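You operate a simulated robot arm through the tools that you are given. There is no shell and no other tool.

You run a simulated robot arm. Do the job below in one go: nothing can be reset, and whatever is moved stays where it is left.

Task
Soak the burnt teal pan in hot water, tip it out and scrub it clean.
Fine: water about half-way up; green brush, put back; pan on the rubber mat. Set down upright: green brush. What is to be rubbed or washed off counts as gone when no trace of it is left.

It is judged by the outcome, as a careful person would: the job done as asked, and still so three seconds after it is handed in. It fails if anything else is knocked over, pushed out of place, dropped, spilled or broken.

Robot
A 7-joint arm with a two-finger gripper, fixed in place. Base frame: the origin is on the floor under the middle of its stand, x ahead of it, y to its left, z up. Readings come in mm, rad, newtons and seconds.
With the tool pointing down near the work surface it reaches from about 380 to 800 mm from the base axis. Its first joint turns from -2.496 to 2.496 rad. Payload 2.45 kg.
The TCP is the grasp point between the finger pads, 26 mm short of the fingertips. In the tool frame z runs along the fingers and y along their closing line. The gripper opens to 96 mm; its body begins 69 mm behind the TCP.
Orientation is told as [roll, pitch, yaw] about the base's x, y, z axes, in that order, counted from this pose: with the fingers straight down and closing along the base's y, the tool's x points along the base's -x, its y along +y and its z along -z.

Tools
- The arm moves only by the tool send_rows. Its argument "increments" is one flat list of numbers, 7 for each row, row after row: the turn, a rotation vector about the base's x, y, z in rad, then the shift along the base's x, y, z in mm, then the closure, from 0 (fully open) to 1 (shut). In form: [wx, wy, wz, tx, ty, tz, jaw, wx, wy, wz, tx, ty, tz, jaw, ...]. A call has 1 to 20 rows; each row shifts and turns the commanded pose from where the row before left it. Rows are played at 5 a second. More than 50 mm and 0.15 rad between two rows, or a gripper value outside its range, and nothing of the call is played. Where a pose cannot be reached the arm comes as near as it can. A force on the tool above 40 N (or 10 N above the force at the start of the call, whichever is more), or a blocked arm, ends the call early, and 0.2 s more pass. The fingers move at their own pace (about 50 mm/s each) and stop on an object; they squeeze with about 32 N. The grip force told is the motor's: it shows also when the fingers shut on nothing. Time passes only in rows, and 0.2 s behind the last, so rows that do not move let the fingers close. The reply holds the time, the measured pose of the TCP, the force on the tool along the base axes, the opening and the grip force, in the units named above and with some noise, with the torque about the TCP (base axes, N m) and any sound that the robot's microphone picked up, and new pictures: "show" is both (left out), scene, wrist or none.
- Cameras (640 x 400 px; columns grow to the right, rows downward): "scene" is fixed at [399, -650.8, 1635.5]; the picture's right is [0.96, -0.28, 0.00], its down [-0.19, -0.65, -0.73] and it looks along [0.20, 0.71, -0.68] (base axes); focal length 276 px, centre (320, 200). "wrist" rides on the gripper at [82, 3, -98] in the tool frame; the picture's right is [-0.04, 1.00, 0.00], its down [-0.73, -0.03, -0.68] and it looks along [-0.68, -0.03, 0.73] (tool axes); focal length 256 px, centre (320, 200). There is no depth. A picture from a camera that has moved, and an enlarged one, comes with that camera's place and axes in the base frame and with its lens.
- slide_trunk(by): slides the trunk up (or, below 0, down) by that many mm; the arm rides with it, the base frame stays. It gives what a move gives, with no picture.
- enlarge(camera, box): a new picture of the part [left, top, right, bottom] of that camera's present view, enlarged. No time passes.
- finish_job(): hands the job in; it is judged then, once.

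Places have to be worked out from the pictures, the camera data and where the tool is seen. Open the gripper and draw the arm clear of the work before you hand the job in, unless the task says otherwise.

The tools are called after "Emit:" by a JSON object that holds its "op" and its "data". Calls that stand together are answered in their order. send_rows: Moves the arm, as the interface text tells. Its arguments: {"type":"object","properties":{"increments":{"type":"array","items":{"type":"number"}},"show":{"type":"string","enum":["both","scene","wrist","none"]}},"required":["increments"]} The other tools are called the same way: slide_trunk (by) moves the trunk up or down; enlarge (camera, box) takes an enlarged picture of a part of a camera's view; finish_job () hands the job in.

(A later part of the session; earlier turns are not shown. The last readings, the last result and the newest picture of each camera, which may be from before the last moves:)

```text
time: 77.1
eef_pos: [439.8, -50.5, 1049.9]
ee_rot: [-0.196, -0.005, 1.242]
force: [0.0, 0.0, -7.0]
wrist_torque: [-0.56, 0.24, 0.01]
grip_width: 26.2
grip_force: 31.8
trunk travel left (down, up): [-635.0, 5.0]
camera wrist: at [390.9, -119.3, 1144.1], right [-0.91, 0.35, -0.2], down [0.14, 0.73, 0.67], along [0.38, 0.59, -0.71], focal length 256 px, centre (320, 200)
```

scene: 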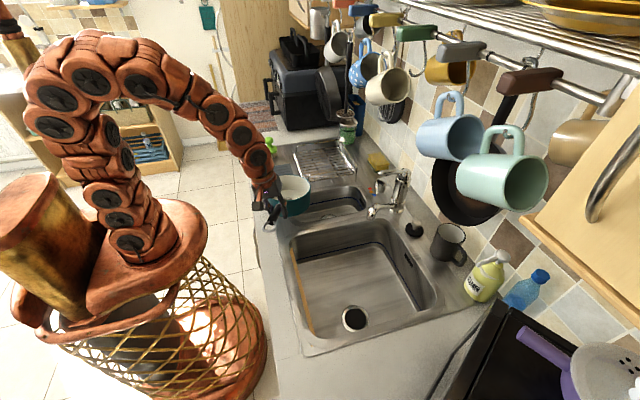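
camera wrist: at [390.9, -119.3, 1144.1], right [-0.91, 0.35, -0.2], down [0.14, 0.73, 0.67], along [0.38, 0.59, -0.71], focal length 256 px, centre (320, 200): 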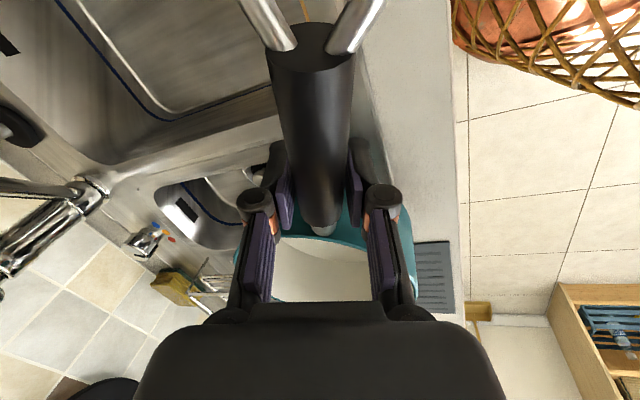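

The sink is empty of water and everything is calm. I'll finish the carry to above the mat.

Emit:
{"op": "send_rows", "data": {"increments": [0, 0, 0.066, 3.6, 41.5, 0, 1, 0, 0, 0.066, 3.6, 41.5, 0, 1, 0, 0, 0.066, 3.6, 41.5, 0, 1, 0, 0, 0.066, 3.6, 41.5, 0, 1, 0, 0, 0.066, 3.6, 41.5, 0, 1, 0, 0, 0, 0, 0, 0, 1], "show": "both"}}

Emit:
{"op": "enlarge", "data": {"camera": "scene", "box": [230, 120, 350, 220]}}

```text
time: 78.5
eef_pos: [457.0, 158.2, 1048.2]
ee_rot: [-0.196, -0.002, 1.573]
force: [-0.3, 0.6, -7.1]
wrist_torque: [-0.64, 0.02, -0.01]
grip_width: 26.1
grip_force: 32.3
trunk travel left (down, up): [-635.0, 5.0]
camera wrist: at [433.8, 76.1, 1142.5], right [-0.98, 0.04, -0.19], down [-0.1, 0.73, 0.67], along [0.17, 0.68, -0.71], focal length 256 px, centre (320, 200)
```

scene: 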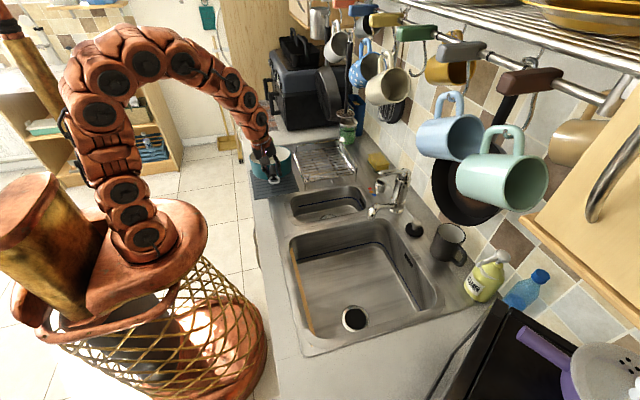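
wrist: 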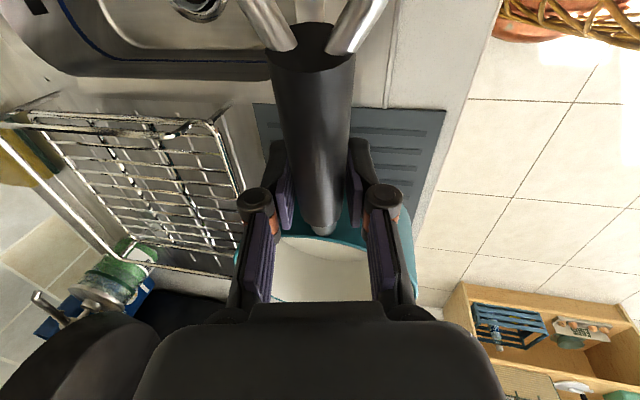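

```text
4.00 times, centred on (290, 170) of scene
camera zoom: at [399.0, -650.8, 1635.5], right [0.96, -0.28, 0.0], down [-0.19, -0.65, -0.73], along [0.2, 0.71, -0.68], focal length 1104 px, centre (440, 320)
```

zoom: 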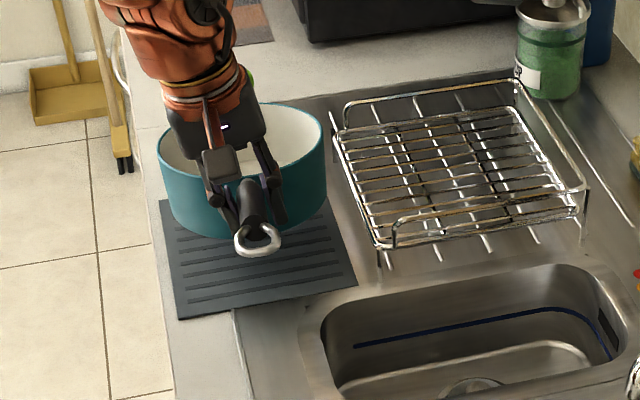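

The pan's far side appears to have sagged about 12–15° about the closing line. I'll pitch the gripper to level it (about +0.2 rad around x) and re-check.

Emit:
{"op": "send_rows", "data": {"increments": [0.1, 0, 0, 0, 0, 0, 1, 0.1, 0, 0, 0, 0, 0, 1, 0, 0, 0, 0, 0, 0, 1], "show": "both"}}

Emit:
{"op": "enlarge", "data": {"camera": "scene", "box": [230, 120, 350, 220]}}

Emit:
{"op": "enlarge", "data": {"camera": "wrist", "box": [220, 180, 440, 320]}}

```text
time: 79.3
eef_pos: [457.2, 158.9, 1045.4]
ee_rot: [-0.198, -0.203, 1.573]
force: [0.4, 0.6, -7.8]
wrist_torque: [-0.69, 0.03, -0.01]
grip_width: 26.2
grip_force: 32.0
trunk travel left (down, up): [-635.0, 5.0]
camera wrist: at [434.2, 58.7, 1124.5], right [-0.98, 0.08, -0.18], down [-0.1, 0.58, 0.81], along [0.17, 0.81, -0.56], focal length 256 px, centre (320, 200)
```

scene: 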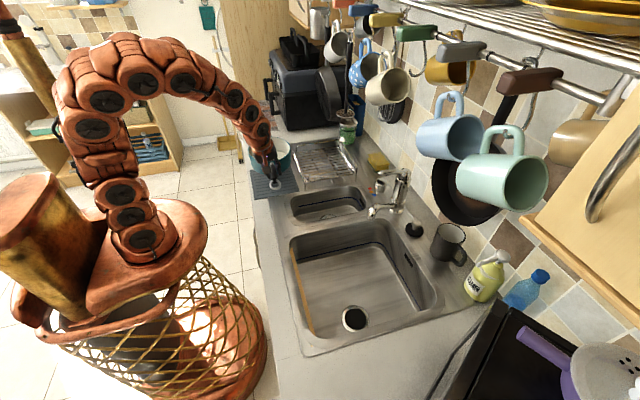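
wrist: 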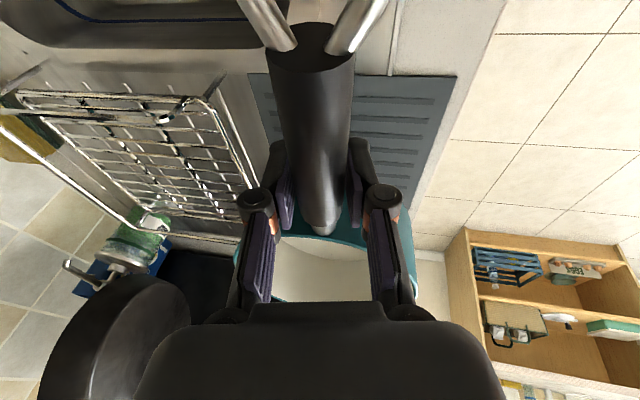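

```text
4.00 times, centred on (290, 170) of scene
camera zoom: at [399.0, -650.8, 1635.5], right [0.96, -0.28, 0.0], down [-0.19, -0.65, -0.73], along [0.2, 0.71, -0.68], focal length 1104 px, centre (440, 320)
```

zoom: 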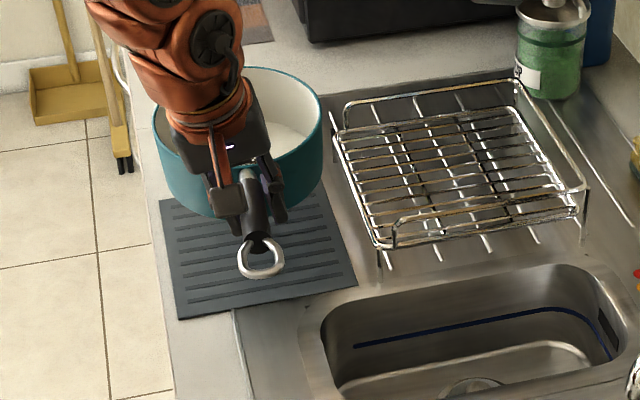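

```text
2.86 times, centred on (330, 250) of wrist
camera zoom: at [434.2, 58.7, 1124.5], right [-0.98, 0.08, -0.18], down [-0.1, 0.58, 0.81], along [0.17, 0.81, -0.56], focal length 731 px, centre (291, 57)
```

zoom: 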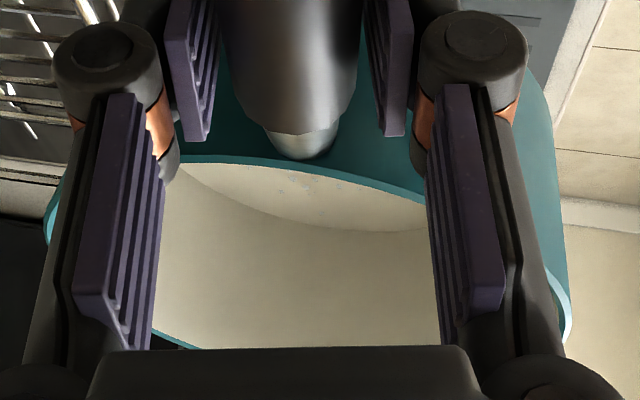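

By the wrist view the pan had sagged 0.22 rad and is now level within a degree or two, centred near (457,284) over the mat. I'll lower it, quickly at first.

Emit:
{"op": "send_rows", "data": {"increments": [0, 0, 0, 0, 0, -20, 1, 0, 0, 0, 0, 0, -20, 1, 0, 0, 0, 0, 0, -8, 1, 0, 0, 0, 0, 0, -4, 1], "show": "scene"}}

Emit:
{"op": "enlarge", "data": {"camera": "scene", "box": [230, 120, 350, 220]}}

```text
time: 80.3
eef_pos: [457.8, 159.9, 996.2]
ee_rot: [-0.197, -0.202, 1.572]
force: [0.2, 0.8, -6.7]
wrist_torque: [-0.7, 0.04, -0.01]
grip_width: 26.5
grip_force: 31.6
trunk travel left (down, up): [-635.0, 5.0]
```

scene: 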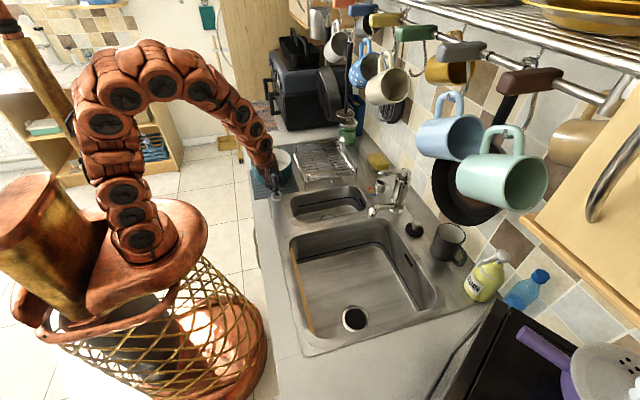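

```text
4.00 times, centred on (290, 170) of scene
camera zoom: at [399.0, -650.8, 1635.5], right [0.96, -0.28, 0.0], down [-0.19, -0.65, -0.73], along [0.2, 0.71, -0.68], focal length 1104 px, centre (440, 320)
```

zoom: 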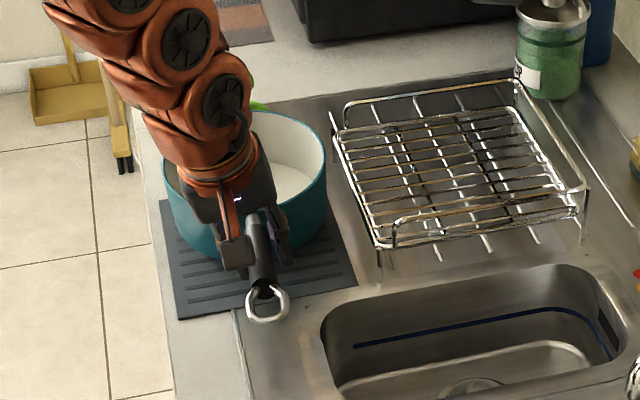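

Still hanging freely at TCP z=996. I'll lower in small steps until the mat takes the weight.

Emit:
{"op": "send_rows", "data": {"increments": [0, 0, 0, 0, 0, -4, 1, 0, 0, 0, 0, 0, -3, 1, 0, 0, 0, 0, 0, -3, 1, 0, 0, 0, 0, 0, 0, 1], "show": "none"}}

```text
time: 81.3
eef_pos: [458.3, 160.1, 984.2]
ee_rot: [-0.195, -0.202, 1.571]
force: [0.8, -0.1, -6.8]
wrist_torque: [-0.71, 0.06, -0.03]
grip_width: 26.5
grip_force: 31.4
trunk travel left (down, up): [-635.0, 5.0]
```

Emit:
{"op": "send_rows", "data": {"increments": [0, 0, 0, 0, 0, -3, 1, 0, 0, 0, 0, 0, -3, 1, 0, 0, 0, 0, 0, 0, 1], "show": "none"}}

```text
time: 82.1
eef_pos: [457.4, 158.1, 980.1]
ee_rot: [-0.198, -0.203, 1.571]
force: [-0.3, -5.2, 18.6]
wrist_torque: [0.53, -0.01, 0.0]
grip_width: 26.1
grip_force: 31.8
trunk travel left (down, up): [-635.0, 5.0]
```

The mat has contact at the near bottom edge (force +18.6 N). I'll ease up 1 mm and let the far side down slightly before releasing.

Emit:
{"op": "send_rows", "data": {"increments": [-0.03, 0, 0, 0, 0, 1.5, 1, 0, 0, 0, 0, 0, 0, 1], "show": "both"}}

Emit:
{"op": "enlarge", "data": {"camera": "scene", "box": [230, 120, 350, 220]}}

```text
time: 82.7
eef_pos: [457.2, 159.6, 981.3]
ee_rot: [-0.199, -0.174, 1.571]
force: [2.3, 4.7, 11.2]
wrist_torque: [0.78, -0.16, -0.12]
grip_width: 26.2
grip_force: 31.8
trunk travel left (down, up): [-635.0, 5.0]
camera wrist: at [434.2, 62.3, 1060.9], right [-0.98, 0.07, -0.19], down [-0.11, 0.61, 0.79], along [0.17, 0.79, -0.59], focal length 256 px, centre (320, 200)
```

scene: 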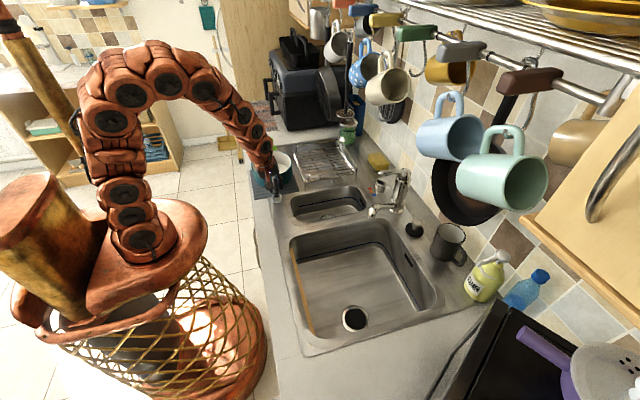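
wrist: 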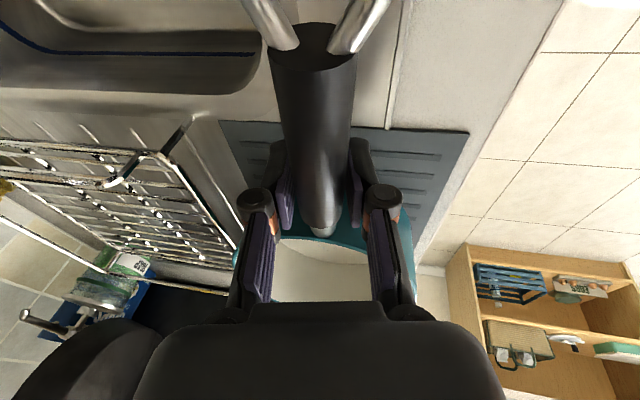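

```text
4.00 times, centred on (290, 170) of scene
camera zoom: at [399.0, -650.8, 1635.5], right [0.96, -0.28, 0.0], down [-0.19, -0.65, -0.73], along [0.2, 0.71, -0.68], focal length 1104 px, centre (440, 320)
```

zoom: 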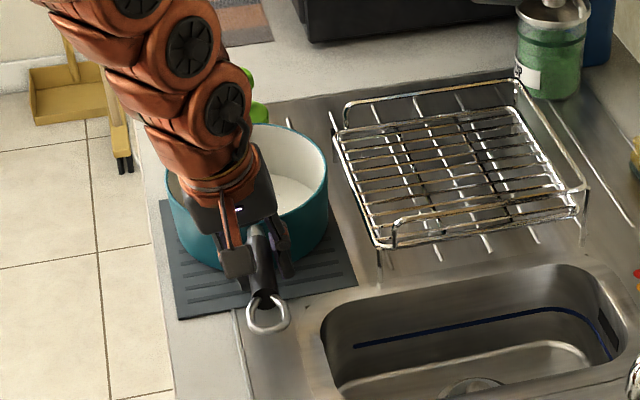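

The pan rests on the mat. I'll open the fingers slowly to release the handle.

Emit:
{"op": "send_rows", "data": {"increments": [0, 0, 0, 0, 0, 0.5, 0.7, 0, 0, 0, 0, 0, 0, 0.6, 0, 0, 0, 0, 0, 0, 0.4, 0, 0, 0, 0, 0, 0, 0.4], "show": "both"}}

Emit:
{"op": "enlarge", "data": {"camera": "scene", "box": [230, 120, 350, 220]}}

```text
time: 83.7
eef_pos: [458.6, 159.6, 982.0]
ee_rot: [-0.196, -0.172, 1.571]
force: [-0.7, 1.1, 0.0]
wrist_torque: [0.0, -0.02, 0.01]
grip_width: 57.8
grip_force: 0.2
trunk travel left (down, up): [-635.0, 5.0]
camera wrist: at [434.5, 61.5, 1061.6], right [-0.98, 0.07, -0.19], down [-0.1, 0.61, 0.79], along [0.17, 0.79, -0.59], focal length 256 px, centre (320, 200)
```

scene: 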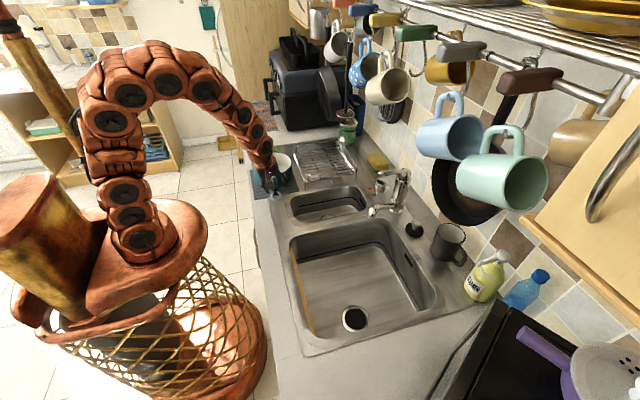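
wrist: 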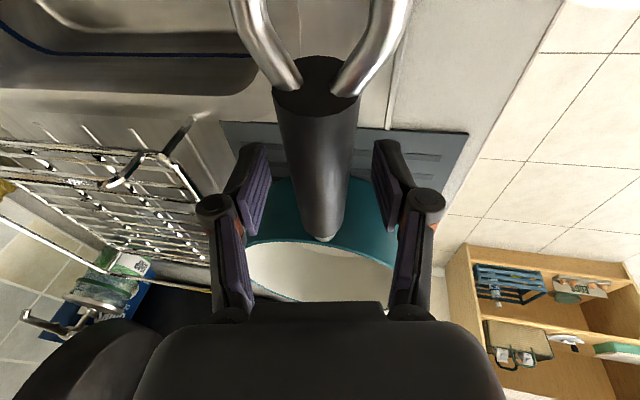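

```text
4.00 times, centred on (290, 170) of scene
camera zoom: at [399.0, -650.8, 1635.5], right [0.96, -0.28, 0.0], down [-0.19, -0.65, -0.73], along [0.2, 0.71, -0.68], focal length 1104 px, centre (440, 320)
```

zoom: 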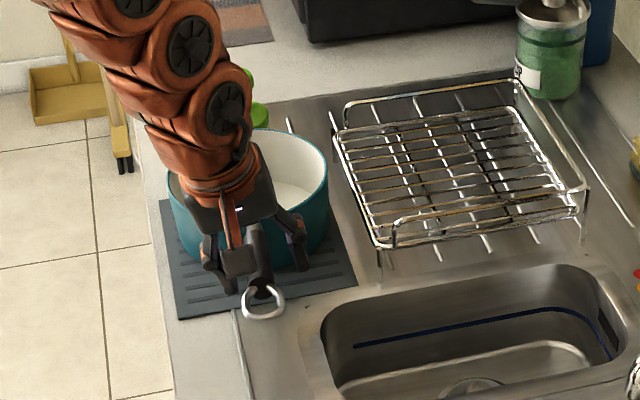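

Released cleanly. I'll withdraw along the finger axis, then straighten the tool to vertical.

Emit:
{"op": "send_rows", "data": {"increments": [0, 0, 0, -7, -6, 35, 0.4, 0, 0, 0, -7, -6, 35, 0.4, 0, 0, 0, -7, -6, 35, 0.3, -0.085, 0.098, 0, 0, 0, 35, 0.3, -0.085, 0.098, 0, 0, 0, 35, 0.3], "show": "both"}}

Emit:
{"op": "enlarge", "data": {"camera": "scene", "box": [230, 120, 350, 220]}}

```text
time: 84.9
eef_pos: [438.0, 138.6, 1157.1]
ee_rot: [0.001, -0.001, 1.554]
force: [0.2, 0.3, 1.1]
wrist_torque: [0.0, -0.03, 0.01]
grip_width: 67.3
grip_force: 0.1
trunk travel left (down, up): [-635.0, 5.0]
camera wrist: at [432.3, 56.8, 1255.2], right [-1.0, 0.06, 0.0], down [0.04, 0.73, 0.68], along [0.04, 0.68, -0.73], focal length 256 px, centre (320, 200)
```

scene: 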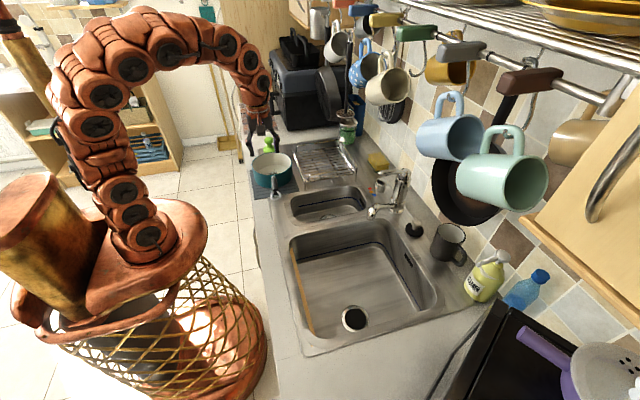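
wrist: 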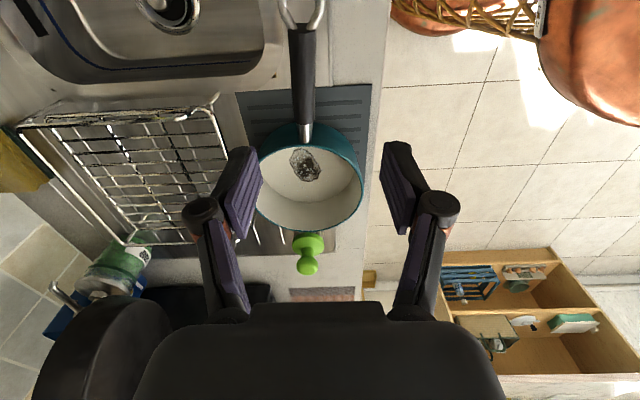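

```text
4.00 times, centred on (290, 170) of scene
camera zoom: at [399.0, -650.8, 1635.5], right [0.96, -0.28, 0.0], down [-0.19, -0.65, -0.73], along [0.2, 0.71, -0.68], focal length 1104 px, centre (440, 320)
```

zoom: 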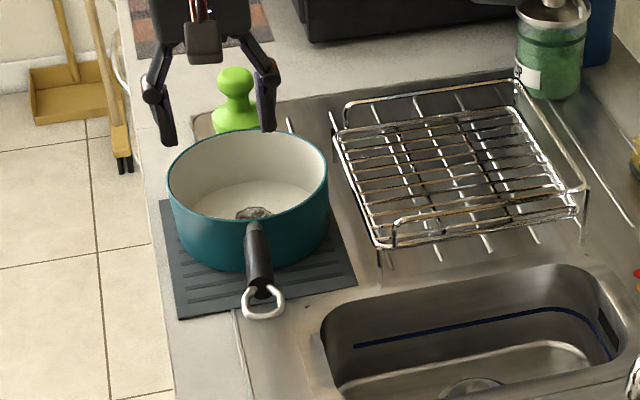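

The pan sits upright on the mat. I'll take enlarged views to locate the pan, burn and brush precisely.

Emit:
{"op": "enlarge", "data": {"camera": "wrist", "box": [220, 70, 400, 240]}}

Emit:
{"op": "enlarge", "data": {"camera": "wrist", "box": [260, 200, 360, 300]}}

Emit:
{"op": "enlarge", "data": {"camera": "scene", "box": [240, 125, 310, 205]}}

```text
2.35 times, centred on (310, 155) of wrist
camera zoom: at [432.3, 56.8, 1255.2], right [-1.0, 0.06, 0.0], down [0.04, 0.73, 0.68], along [0.04, 0.68, -0.73], focal length 602 px, centre (344, 306)
```

zoom: 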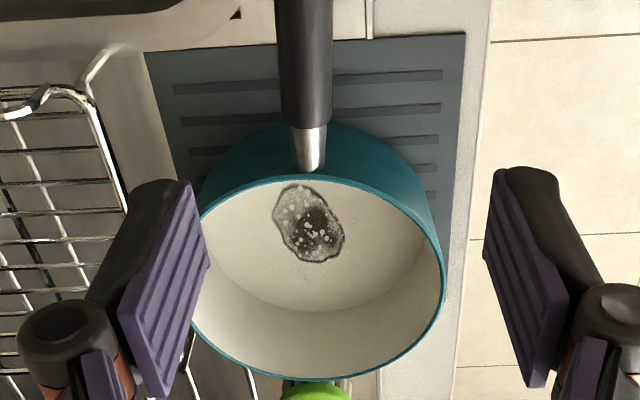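

```text
4.00 times, centred on (310, 250) of wrist
camera zoom: at [432.3, 56.8, 1255.2], right [-1.0, 0.06, 0.0], down [0.04, 0.73, 0.68], along [0.04, 0.68, -0.73], focal length 1024 px, centre (360, 0)
```

zoom: 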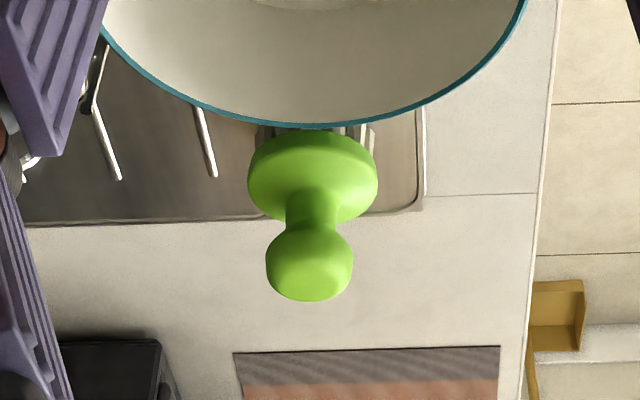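

```text
5.00 times, centred on (275, 165) of scene
camera zoom: at [399.0, -650.8, 1635.5], right [0.96, -0.28, 0.0], down [-0.19, -0.65, -0.73], along [0.2, 0.71, -0.68], focal length 1379 px, centre (545, 375)
```

zoom: 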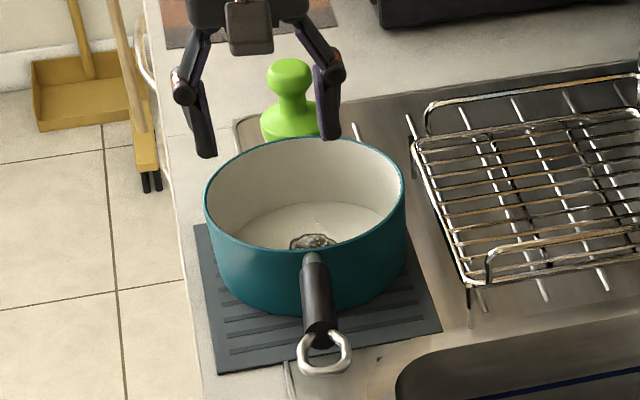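

The pan is centred near (460,287) fully on the mat; the burn is about 50×65 mm centred near (470,298). The brush axis is near (480,470), knob at z≈984; I'll move above it with yaw turned to 0.

Emit:
{"op": "send_rows", "data": {"increments": [0, 0, -0.1413, 3.8, 30, -3, 0.25, 0, 0, -0.1413, 3.8, 30, -3, 0.25, 0, 0, -0.1413, 3.8, 30, -3, 0.25, 0, 0, -0.1413, 3.8, 30, -3, 0.25, 0, 0, -0.1413, 3.8, 30, -3, 0.25, 0, 0, -0.1413, 3.8, 30, -3, 0.25, 0, 0, -0.1413, 3.8, 30, -3, 0.25, 0, 0, -0.1413, 3.8, 30, -3, 0.25, 0, 0, -0.1413, 3.8, 30, -3, 0.25, 0, 0, -0.1413, 3.8, 30, -3, 0.25, 0, 0, -0.1413, 3.8, 30, -3, 0.25], "show": "both"}}

```text
time: 87.3
eef_pos: [478.7, 469.6, 1124.2]
ee_rot: [-0.001, 0.001, -0.001]
force: [-0.3, -0.8, 0.7]
wrist_torque: [-0.01, -0.02, 0.01]
grip_width: 72.0
grip_force: 0.1
trunk travel left (down, up): [-635.0, 5.0]
camera wrist: at [396.4, 473.4, 1221.9], right [0.04, 1.0, 0.0], down [0.73, -0.03, 0.68], along [0.68, -0.03, -0.73], focal length 256 px, centre (320, 200)
```

scene: 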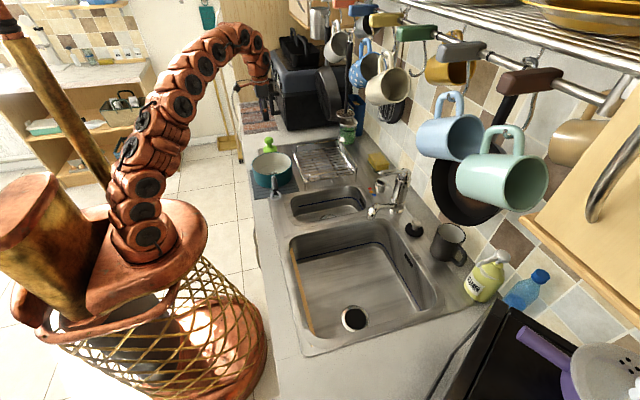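
wrist: 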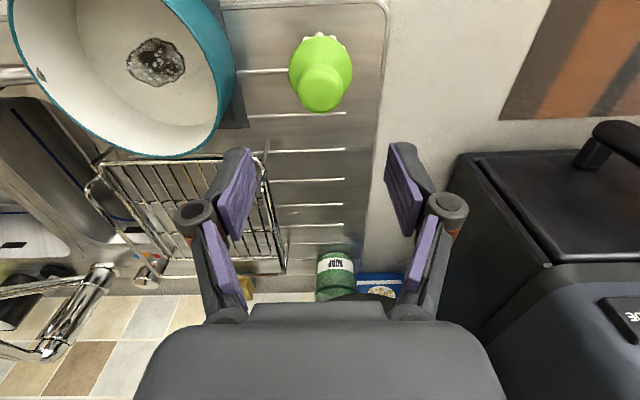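

The brush axis checks out at about (479,470.5), right under the gripper. I'll descend to the knob.

Emit:
{"op": "send_rows", "data": {"increments": [0, 0, 0, 0.8, 0.9, -40, 0.25, 0, 0, 0, 0, 0, -40, 0.25, 0, 0, 0, 0, 0, -35, 0.25, 0, 0, 0, 0, 0, -24, 0.25, 0, 0, 0, 0, 0, 0, 0.25], "show": "both"}}

Emit:
{"op": "enlarge", "data": {"camera": "scene", "box": [230, 90, 330, 200]}}

```text
time: 88.5
eef_pos: [480.9, 471.8, 983.2]
ee_rot: [-0.001, 0.001, -0.002]
force: [0.5, 0.0, 0.1]
wrist_torque: [0.0, -0.02, 0.01]
grip_width: 71.7
grip_force: 0.1
trunk travel left (down, up): [-635.0, 5.0]
camera wrist: at [397.2, 474.3, 1081.6], right [0.04, 1.0, 0.0], down [0.73, -0.03, 0.68], along [0.68, -0.03, -0.73], focal length 256 px, centre (320, 200)
```

scene: 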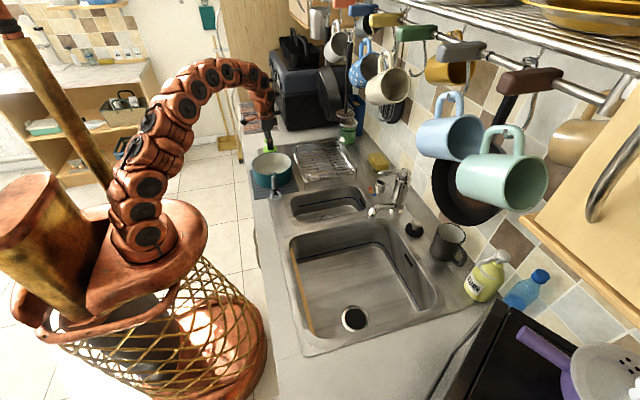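
wrist: 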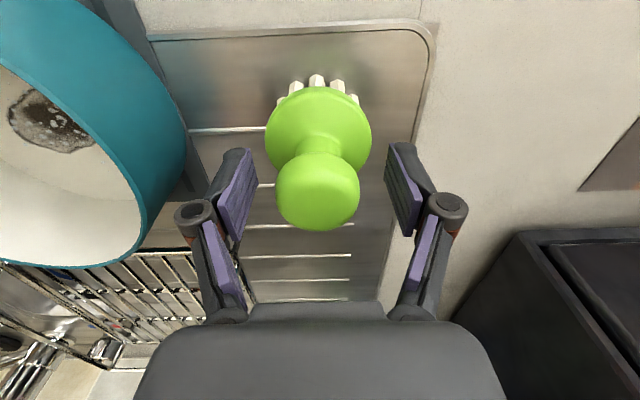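

```text
3.64 times, centred on (280, 145) of scene
camera zoom: at [399.0, -650.8, 1635.5], right [0.96, -0.28, 0.0], down [-0.19, -0.65, -0.73], along [0.2, 0.71, -0.68], focal length 1003 px, centre (466, 400)
```

zoom: 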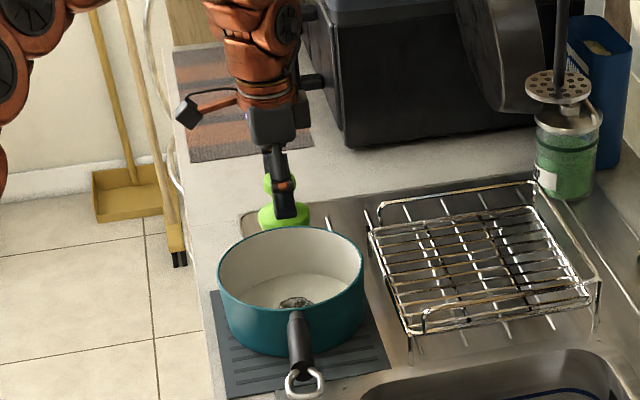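

The knob is centred right at the grasp point. I'll close on it.

Emit:
{"op": "send_rows", "data": {"increments": [0, 0, 0, 0, 0, 0, 1, 0, 0, 0, 0, 0, 0, 1, 0, 0, 0, 0, 0, 0, 1, 0, 0, 0, 0, 0, 0, 1], "show": "wrist"}}

```text
time: 89.5
eef_pos: [479.8, 470.9, 984.0]
ee_rot: [-0.002, -0.002, -0.002]
force: [0.8, 0.1, 2.4]
wrist_torque: [0.02, -0.03, -0.03]
grip_width: 40.0
grip_force: 31.7
trunk travel left (down, up): [-635.0, 5.0]
camera wrist: at [397.1, 474.2, 1082.0], right [0.04, 1.0, 0.0], down [0.73, -0.03, 0.68], along [0.68, -0.03, -0.73], focal length 256 px, centre (320, 200)
```

wrist: 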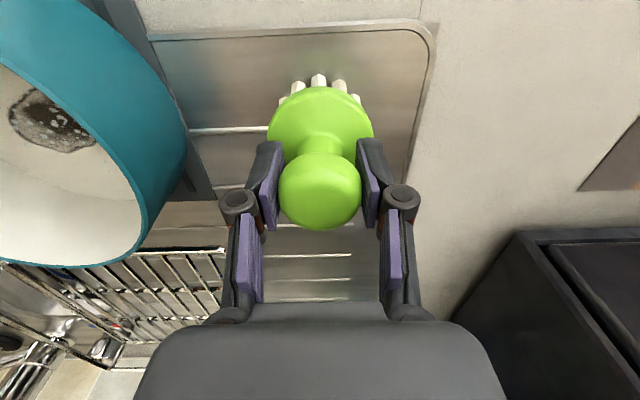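

Gripped at 40 mm at (479.8,470.9,984). I'll lift the brush clear of the pan rim and carry it above the burn.

Emit:
{"op": "send_rows", "data": {"increments": [0, 0, 0, 0, 0, 10, 1, 0, 0, 0, 0, 0, 35, 1, 0, 0, 0, 0, 0, 35, 1, 0, 0, 0, 0, 0, 35, 1, 0, 0, 0, -2.5, -43, 0, 1, 0, 0, 0, -2.5, -43, 0, 1, 0, 0, 0, -2.5, -43, 0, 1, 0, 0, 0, -2.5, -43, 0, 1], "show": "both"}}

Emit:
{"op": "enlarge", "data": {"camera": "scene", "box": [230, 90, 330, 200]}}

```text
time: 91.3
eef_pos: [468.5, 301.1, 1097.5]
ee_rot: [-0.002, 0.0, 0.0]
force: [1.0, 0.0, 0.1]
wrist_torque: [-0.01, 0.03, -0.04]
grip_width: 39.8
grip_force: 32.1
trunk travel left (down, up): [-635.0, 5.0]
camera wrist: at [385.3, 304.1, 1194.6], right [0.04, 1.0, 0.0], down [0.73, -0.03, 0.68], along [0.68, -0.03, -0.73], focal length 256 px, centre (320, 200)
```

scene: 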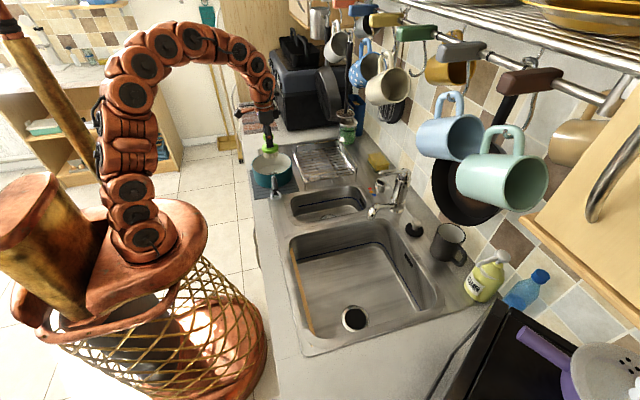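
wrist: 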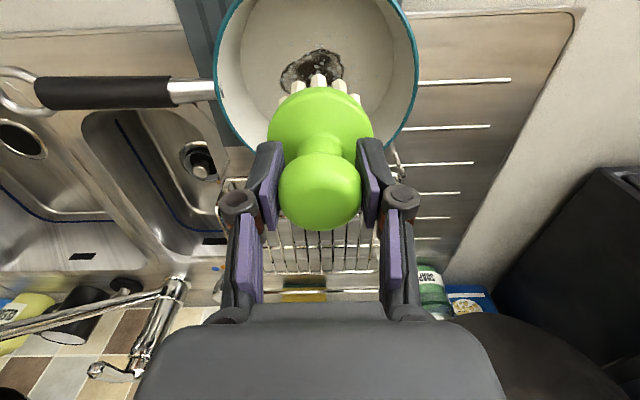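

```text
3.64 times, centred on (280, 145) of scene
camera zoom: at [399.0, -650.8, 1635.5], right [0.96, -0.28, 0.0], down [-0.19, -0.65, -0.73], along [0.2, 0.71, -0.68], focal length 1003 px, centre (466, 400)
```

zoom: 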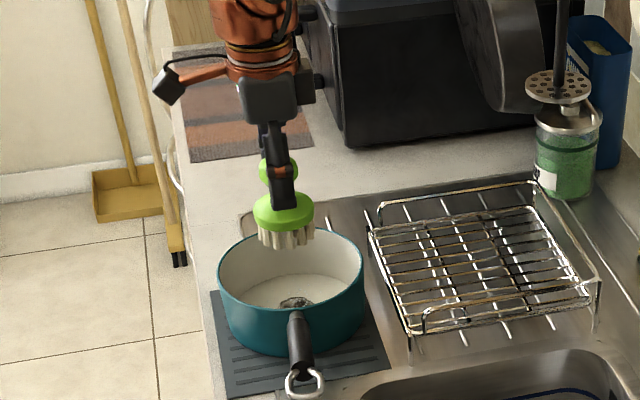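

The brush bristles hang over the burn; I judge the burn at about (470,293) and the pan centre at (461,298). I'll lower into the pan, slowly near the floor.

Emit:
{"op": "send_rows", "data": {"increments": [0, 0, 0, 0.5, -4, -40, 1, 0, 0, 0, 0.5, -4, -35, 1, 0, 0, 0, 0, 0, -12, 1, 0, 0, 0, 0, 0, -4, 1, 0, 0, 0, 0, 0, -3, 1], "show": "both"}}

Emit:
{"op": "enlarge", "data": {"camera": "scene", "box": [230, 90, 330, 200]}}

```text
time: 92.5
eef_pos: [468.8, 292.7, 1003.9]
ee_rot: [-0.001, -0.001, 0.001]
force: [0.5, 0.0, -2.0]
wrist_torque: [0.02, -0.02, 0.01]
grip_width: 39.9
grip_force: 31.7
trunk travel left (down, up): [-635.0, 5.0]
camera wrist: at [386.9, 294.9, 1102.2], right [0.04, 1.0, 0.0], down [0.73, -0.03, 0.68], along [0.68, -0.03, -0.73], focal length 256 px, centre (320, 200)
```

scene: 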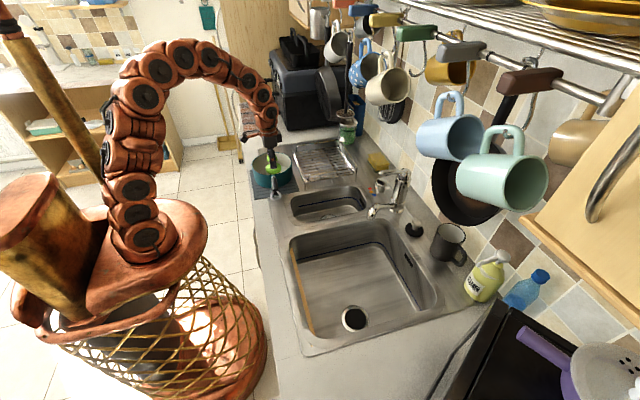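
wrist: 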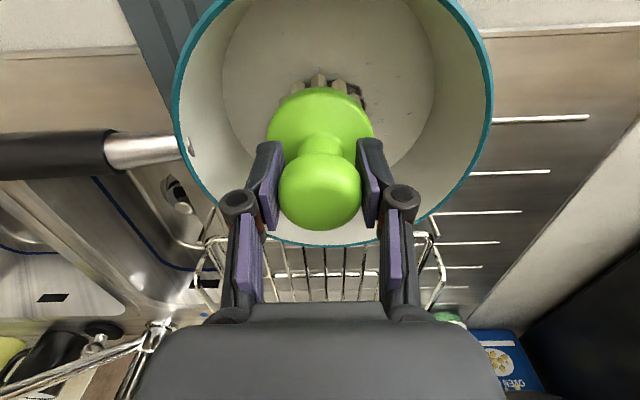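

```text
3.64 times, centred on (280, 145) of scene
camera zoom: at [399.0, -650.8, 1635.5], right [0.96, -0.28, 0.0], down [-0.19, -0.65, -0.73], along [0.2, 0.71, -0.68], focal length 1003 px, centre (466, 400)
```

zoom: 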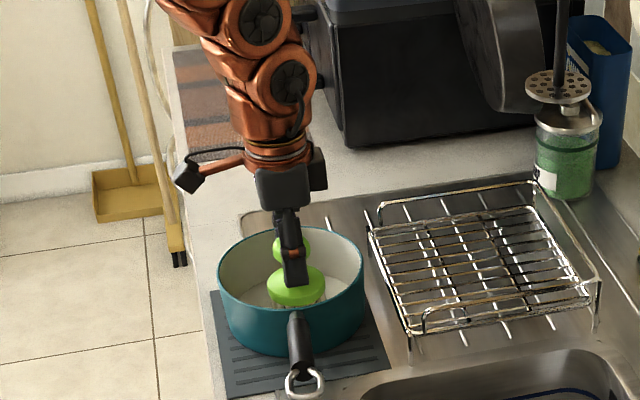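

Not touching yet. I'll lower in 2–3 mm steps until I feel the pan floor.

Emit:
{"op": "send_rows", "data": {"increments": [0, 0, 0, 0, 0, -3, 1, 0, 0, 0, 0, 0, -3, 1, 0, 0, 0, 0, 0, -2, 1], "show": "none"}}

```text
time: 93.3
eef_pos: [470.1, 293.4, 996.0]
ee_rot: [-0.003, -0.001, 0.001]
force: [-0.3, -0.1, -0.8]
wrist_torque: [-0.02, 0.0, 0.02]
grip_width: 39.7
grip_force: 31.7
trunk travel left (down, up): [-635.0, 5.0]
```

Emit:
{"op": "send_rows", "data": {"increments": [0, 0, 0, 0, 0, -2, 1, 0, 0, 0, 0, 0, -2, 1], "show": "none"}}

```text
time: 93.9
eef_pos: [469.5, 292.6, 993.3]
ee_rot: [-0.003, -0.003, -0.002]
force: [0.5, 0.2, -1.6]
wrist_torque: [0.0, -0.04, 0.02]
grip_width: 40.0
grip_force: 32.2
trunk travel left (down, up): [-635.0, 5.0]
```

Emit:
{"op": "send_rows", "data": {"increments": [0, 0, 0, 0, 0, -2, 1, 0, 0, 0, 0, 0, -2, 1], "show": "none"}}

```text
time: 94.5
eef_pos: [469.2, 292.1, 991.7]
ee_rot: [0.001, -0.002, -0.001]
force: [-0.4, -2.5, 23.8]
wrist_torque: [-0.04, -0.08, 0.01]
grip_width: 40.0
grip_force: 32.1
trunk travel left (down, up): [-635.0, 5.0]
```

The bristles press the floor at TCP z≈991.7 with ~24 N. I'll ease up 1.5 mm and begin scrubbing strokes along y (the closing line).

Emit:
{"op": "send_rows", "data": {"increments": [0, 0, 0, 0, 0, 1.5, 1, 0, 0, 0, 0, 8, 0, 1, 0, 0, 0, 0, 8, 0, 1, 0, 0, 0, 0, -8, 0, 1, 0, 0, 0, 0, -8, 0, 1, 0, 0, 0, 0, -8, 0, 1, 0, 0, 0, 0, -8, 0, 1, 0, 0, 0, 0, 8, 0, 1, 0, 0, 0, 0, 8, 0, 1], "show": "both"}}

Emit:
{"op": "enlarge", "data": {"camera": "scene", "box": [230, 90, 330, 200]}}

```text
time: 96.5
eef_pos: [468.3, 291.3, 991.4]
ee_rot: [-0.002, 0.0, -0.002]
force: [0.4, -1.1, -0.7]
wrist_torque: [-0.01, -0.03, 0.03]
grip_width: 40.0
grip_force: 32.4
trunk travel left (down, up): [-635.0, 5.0]
camera wrist: at [387.1, 294.5, 1089.1], right [0.04, 1.0, 0.0], down [0.73, -0.03, 0.68], along [0.68, -0.03, -0.73], focal length 256 px, centre (320, 200)
```

scene: 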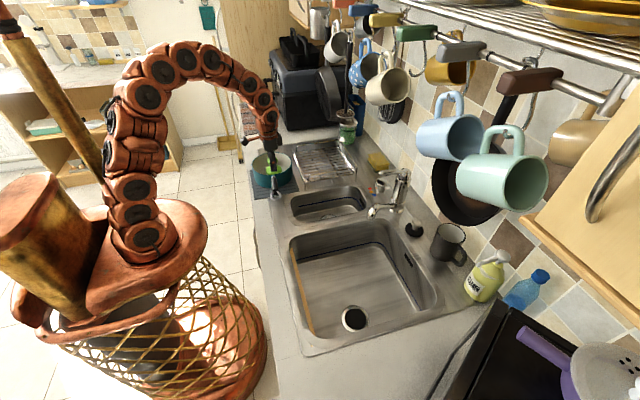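
wrist: 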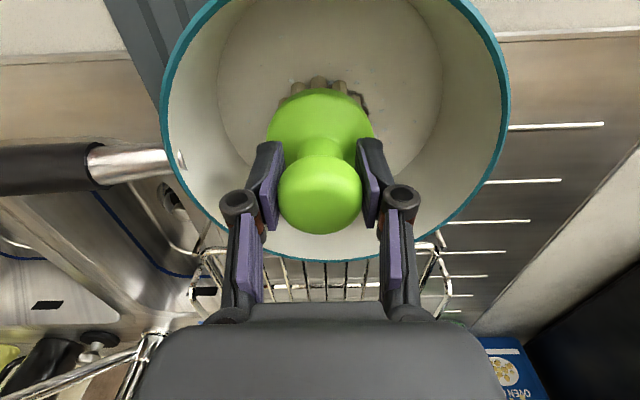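

```text
3.64 times, centred on (280, 145) of scene
camera zoom: at [399.0, -650.8, 1635.5], right [0.96, -0.28, 0.0], down [-0.19, -0.65, -0.73], along [0.2, 0.71, -0.68], focal length 1003 px, centre (466, 400)
```

zoom: 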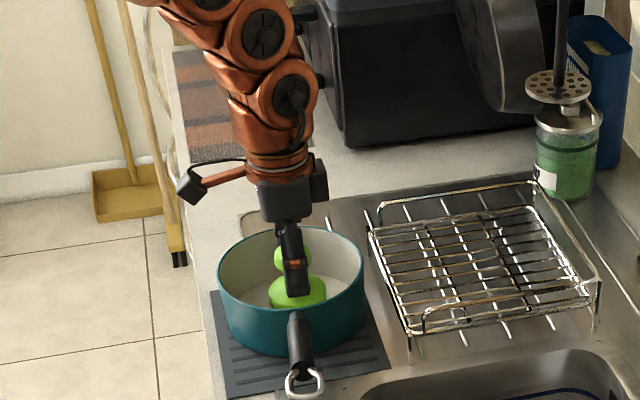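

The contact was lost after easing up. I'll press back down about 1.2 mm and repeat the strokes, watching the force.

Emit:
{"op": "send_rows", "data": {"increments": [0, 0, 0, 0, 0, -1.3, 1, 0, 0, 0, 0, 8, 0, 1, 0, 0, 0, 0, 8, 0, 1], "show": "none"}}

```text
time: 97.3
eef_pos: [468.3, 308.2, 990.7]
ee_rot: [-0.002, -0.001, -0.001]
force: [0.1, -4.3, 14.0]
wrist_torque: [-0.1, -0.16, -0.03]
grip_width: 39.9
grip_force: 31.8
trunk travel left (down, up): [-635.0, 5.0]
```

Now pressing with ~14 N. I'll scrub with repeated strokes across the burn at slightly different x.

Emit:
{"op": "send_rows", "data": {"increments": [0, 0, 0, 0, -10, 0, 1, 0, 0, 0, 0, -10, 0, 1, 0, 0, 0, 0, -10, 0, 1, 0, 0, 0, 4, 0, 0, 1, 0, 0, 0, 0, 10, 0, 1, 0, 0, 0, 0, 10, 0, 1, 0, 0, 0, 0, 10, 0, 1, 0, 0, 0, 4, 0, 0, 1, 0, 0, 0, 0, -10, 0, 1, 0, 0, 0, 0, -10, 0, 1, 0, 0, 0, 0, -10, 0, 1, 0, 0, 0, -6, 0, 0, 1, 0, 0, 0, -6, 0, 0, 1, 0, 0, 0, 0, 10, 0, 1, 0, 0, 0, 0, 10, 0, 1, 0, 0, 0, 0, 10, 0, 1], "show": "both"}}

Emit:
{"op": "enlarge", "data": {"camera": "wrist", "box": [180, 20, 480, 240]}}

```text
time: 100.7
eef_pos: [465.5, 306.2, 991.1]
ee_rot: [-0.004, 0.002, -0.001]
force: [-1.0, -7.0, 19.4]
wrist_torque: [-0.1, -0.06, -0.06]
grip_width: 39.9
grip_force: 31.8
trunk travel left (down, up): [-635.0, 5.0]
camera wrist: at [383.5, 309.3, 1088.2], right [0.04, 1.0, 0.0], down [0.73, -0.03, 0.68], along [0.68, -0.03, -0.73], focal length 256 px, centre (320, 200)
```

scene: 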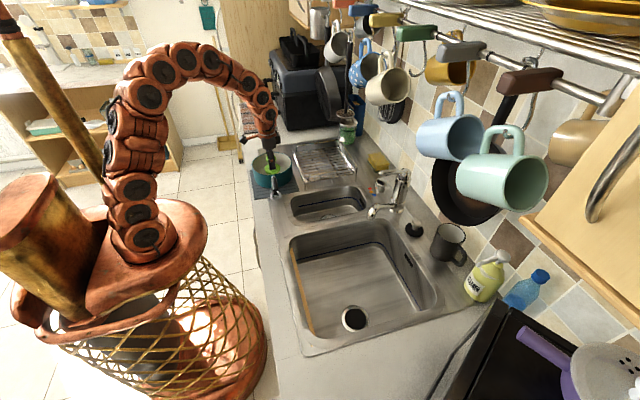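
wrist: 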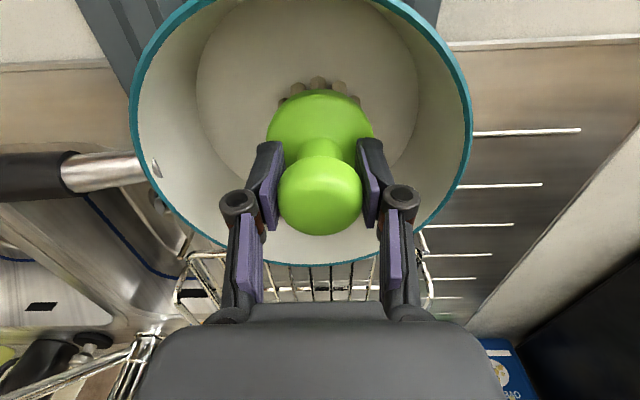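

```text
1.82 times, centred on (330, 130) of wrist
camera zoom: at [383.5, 309.3, 1088.2], right [0.04, 1.0, 0.0], down [0.73, -0.03, 0.68], along [0.68, -0.03, -0.73], focal length 465 px, centre (302, 327)
```

zoom: 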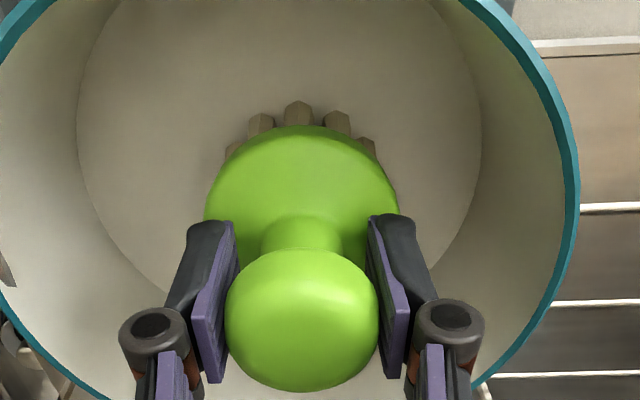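

The visible floor near the bristles already looks clean. I'll do another round covering wider x and y before lifting to inspect.

Emit:
{"op": "send_rows", "data": {"increments": [0, 0, 0, 6, 0, 0, 1, 0, 0, 0, 8, 0, 0, 1, 0, 0, 0, 6, 0, 0, 1, 0, 0, 0, 0, -10, 0, 1, 0, 0, 0, 0, -10, 0, 1, 0, 0, 0, 0, -10, 0, 1, 0, 0, 0, -8, 0, 0, 1, 0, 0, 0, -8, 0, 0, 1, 0, 0, 0, -8, 0, 0, 1, 0, 0, 0, 0, 8, 0, 1, 0, 0, 0, 8, 0, 0, 1, 0, 0, 0, 8, 0, 0, 1, 0, 0, 0, 6, 0, 0, 1, 0, 0, 0, 0, 8, 0, 1, 0, 0, 0, -8, 0, 0, 1, 0, 0, 0, -8, 0, 0, 1, 0, 0, 0, -6, 0, 0, 1, 0, 0, 0, 0, 8, 0, 1, 0, 0, 0, 8, 0, 0, 1], "show": "none"}}

```text
time: 104.7
eef_pos: [469.1, 301.0, 991.0]
ee_rot: [-0.002, 0.0, -0.001]
force: [-2.7, -0.5, 5.4]
wrist_torque: [0.05, -0.01, 0.02]
grip_width: 39.8
grip_force: 31.5
trunk travel left (down, up): [-635.0, 5.0]
```

I'll lift the brush straight out and move it to the side so I can inspect the pan floor.

Emit:
{"op": "send_rows", "data": {"increments": [0, 0, 0, 0, 0, 15, 1, 0, 0, 0, -2, 0, 35, 1, 0, 0, 0, 0, 0, 35, 1, 0, 0, 0, 0, 0, 30, 1, 0, 0, 0, 2, 40, 0, 1, 0, 0, 0, 2, 40, 0, 1, 0, 0, 0, 3, 40, 0, 1, 0, 0, 0, 3, 40, 0, 1], "show": "both"}}

Emit:
{"op": "enlarge", "data": {"camera": "wrist", "box": [0, 0, 260, 180]}}

Emit:
{"op": "enlarge", "data": {"camera": "scene", "box": [240, 125, 310, 205]}}

```text
time: 106.5
eef_pos: [476.7, 461.7, 1103.7]
ee_rot: [-0.002, -0.001, -0.002]
force: [-0.1, -0.6, -0.6]
wrist_torque: [0.03, -0.02, 0.04]
grip_width: 39.5
grip_force: 32.1
trunk travel left (down, up): [-635.0, 5.0]
camera wrist: at [395.7, 465.0, 1202.0], right [0.04, 1.0, 0.0], down [0.73, -0.03, 0.68], along [0.68, -0.03, -0.73], focal length 256 px, centre (320, 200)
```

scene: 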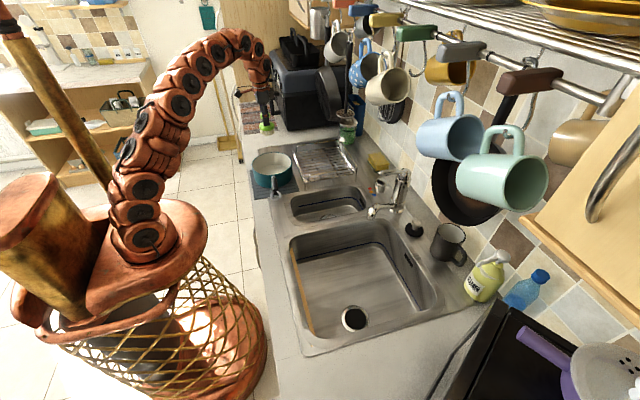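
wrist: 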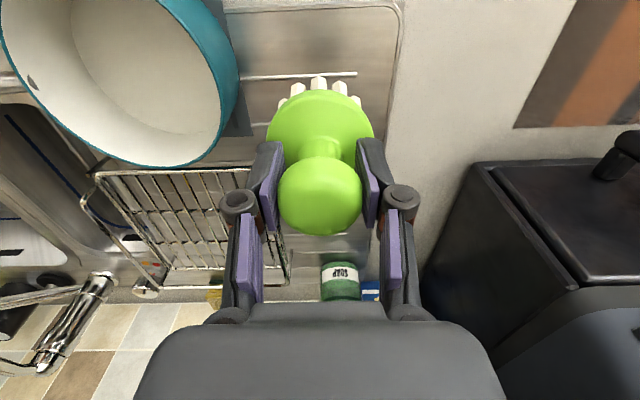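

```text
2.22 times, centred on (130, 90) of wrist
camera zoom: at [395.7, 465.0, 1202.0], right [0.04, 1.0, 0.0], down [0.73, -0.03, 0.68], along [0.68, -0.03, -0.73], focal length 569 px, centre (742, 444)
```

zoom: 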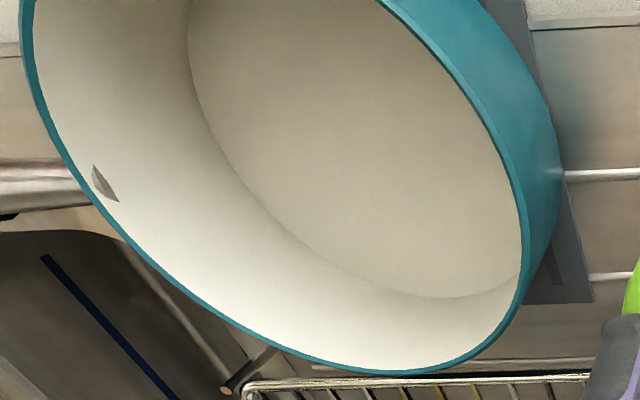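

```text
5.00 times, centred on (275, 165) of scene
camera zoom: at [399.0, -650.8, 1635.5], right [0.96, -0.28, 0.0], down [-0.19, -0.65, -0.73], along [0.2, 0.71, -0.68], focal length 1379 px, centre (545, 375)
```

zoom: 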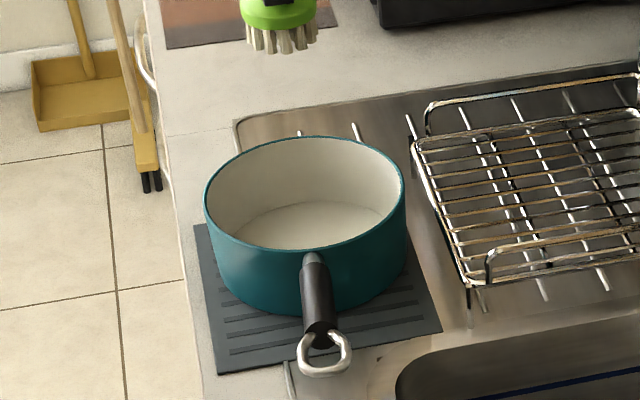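

The floor looks clean so far; a small grey mark on the wall by the handle looks like the handle stub. I'll shift back in x to view the whole pan interior.

Emit:
{"op": "send_rows", "data": {"increments": [0, 0, 0, -40, -10, 10, 1, 0, 0, 0, -40, -10, 10, 1, 0, 0, 0, -30, -10, 10, 1], "show": "wrist"}}

Emit:
{"op": "enlarge", "data": {"camera": "wrist", "box": [30, 30, 270, 210]}}

```text
time: 107.3
eef_pos: [368.8, 429.3, 1134.6]
ee_rot: [0.0, 0.0, -0.002]
force: [0.7, 0.6, -1.5]
wrist_torque: [-0.01, 0.05, 0.0]
grip_width: 39.9
grip_force: 31.7
trunk travel left (down, up): [-635.0, 5.0]
camera wrist: at [285.8, 432.0, 1232.0], right [0.04, 1.0, 0.0], down [0.73, -0.03, 0.68], along [0.68, -0.03, -0.73], focal length 256 px, centre (320, 200)
```

wrist: 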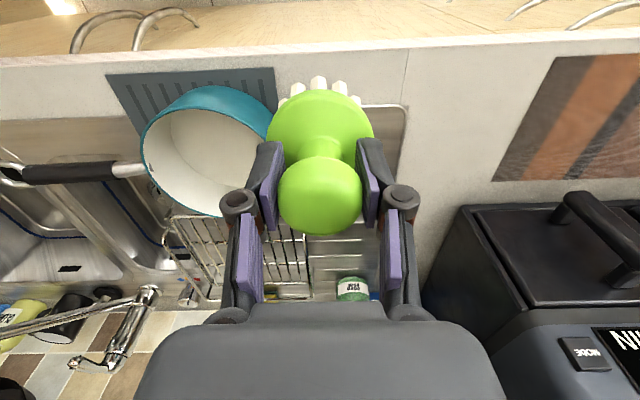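

```text
2.22 times, centred on (150, 120) of wrist
camera zoom: at [285.8, 432.0, 1232.0], right [0.04, 1.0, 0.0], down [0.73, -0.03, 0.68], along [0.68, -0.03, -0.73], focal length 569 px, centre (698, 378)
```

zoom: 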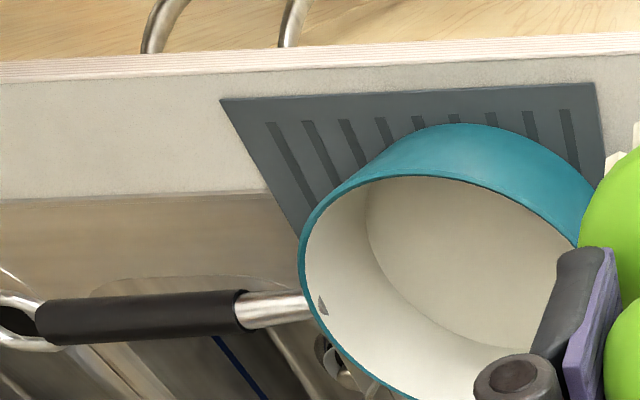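

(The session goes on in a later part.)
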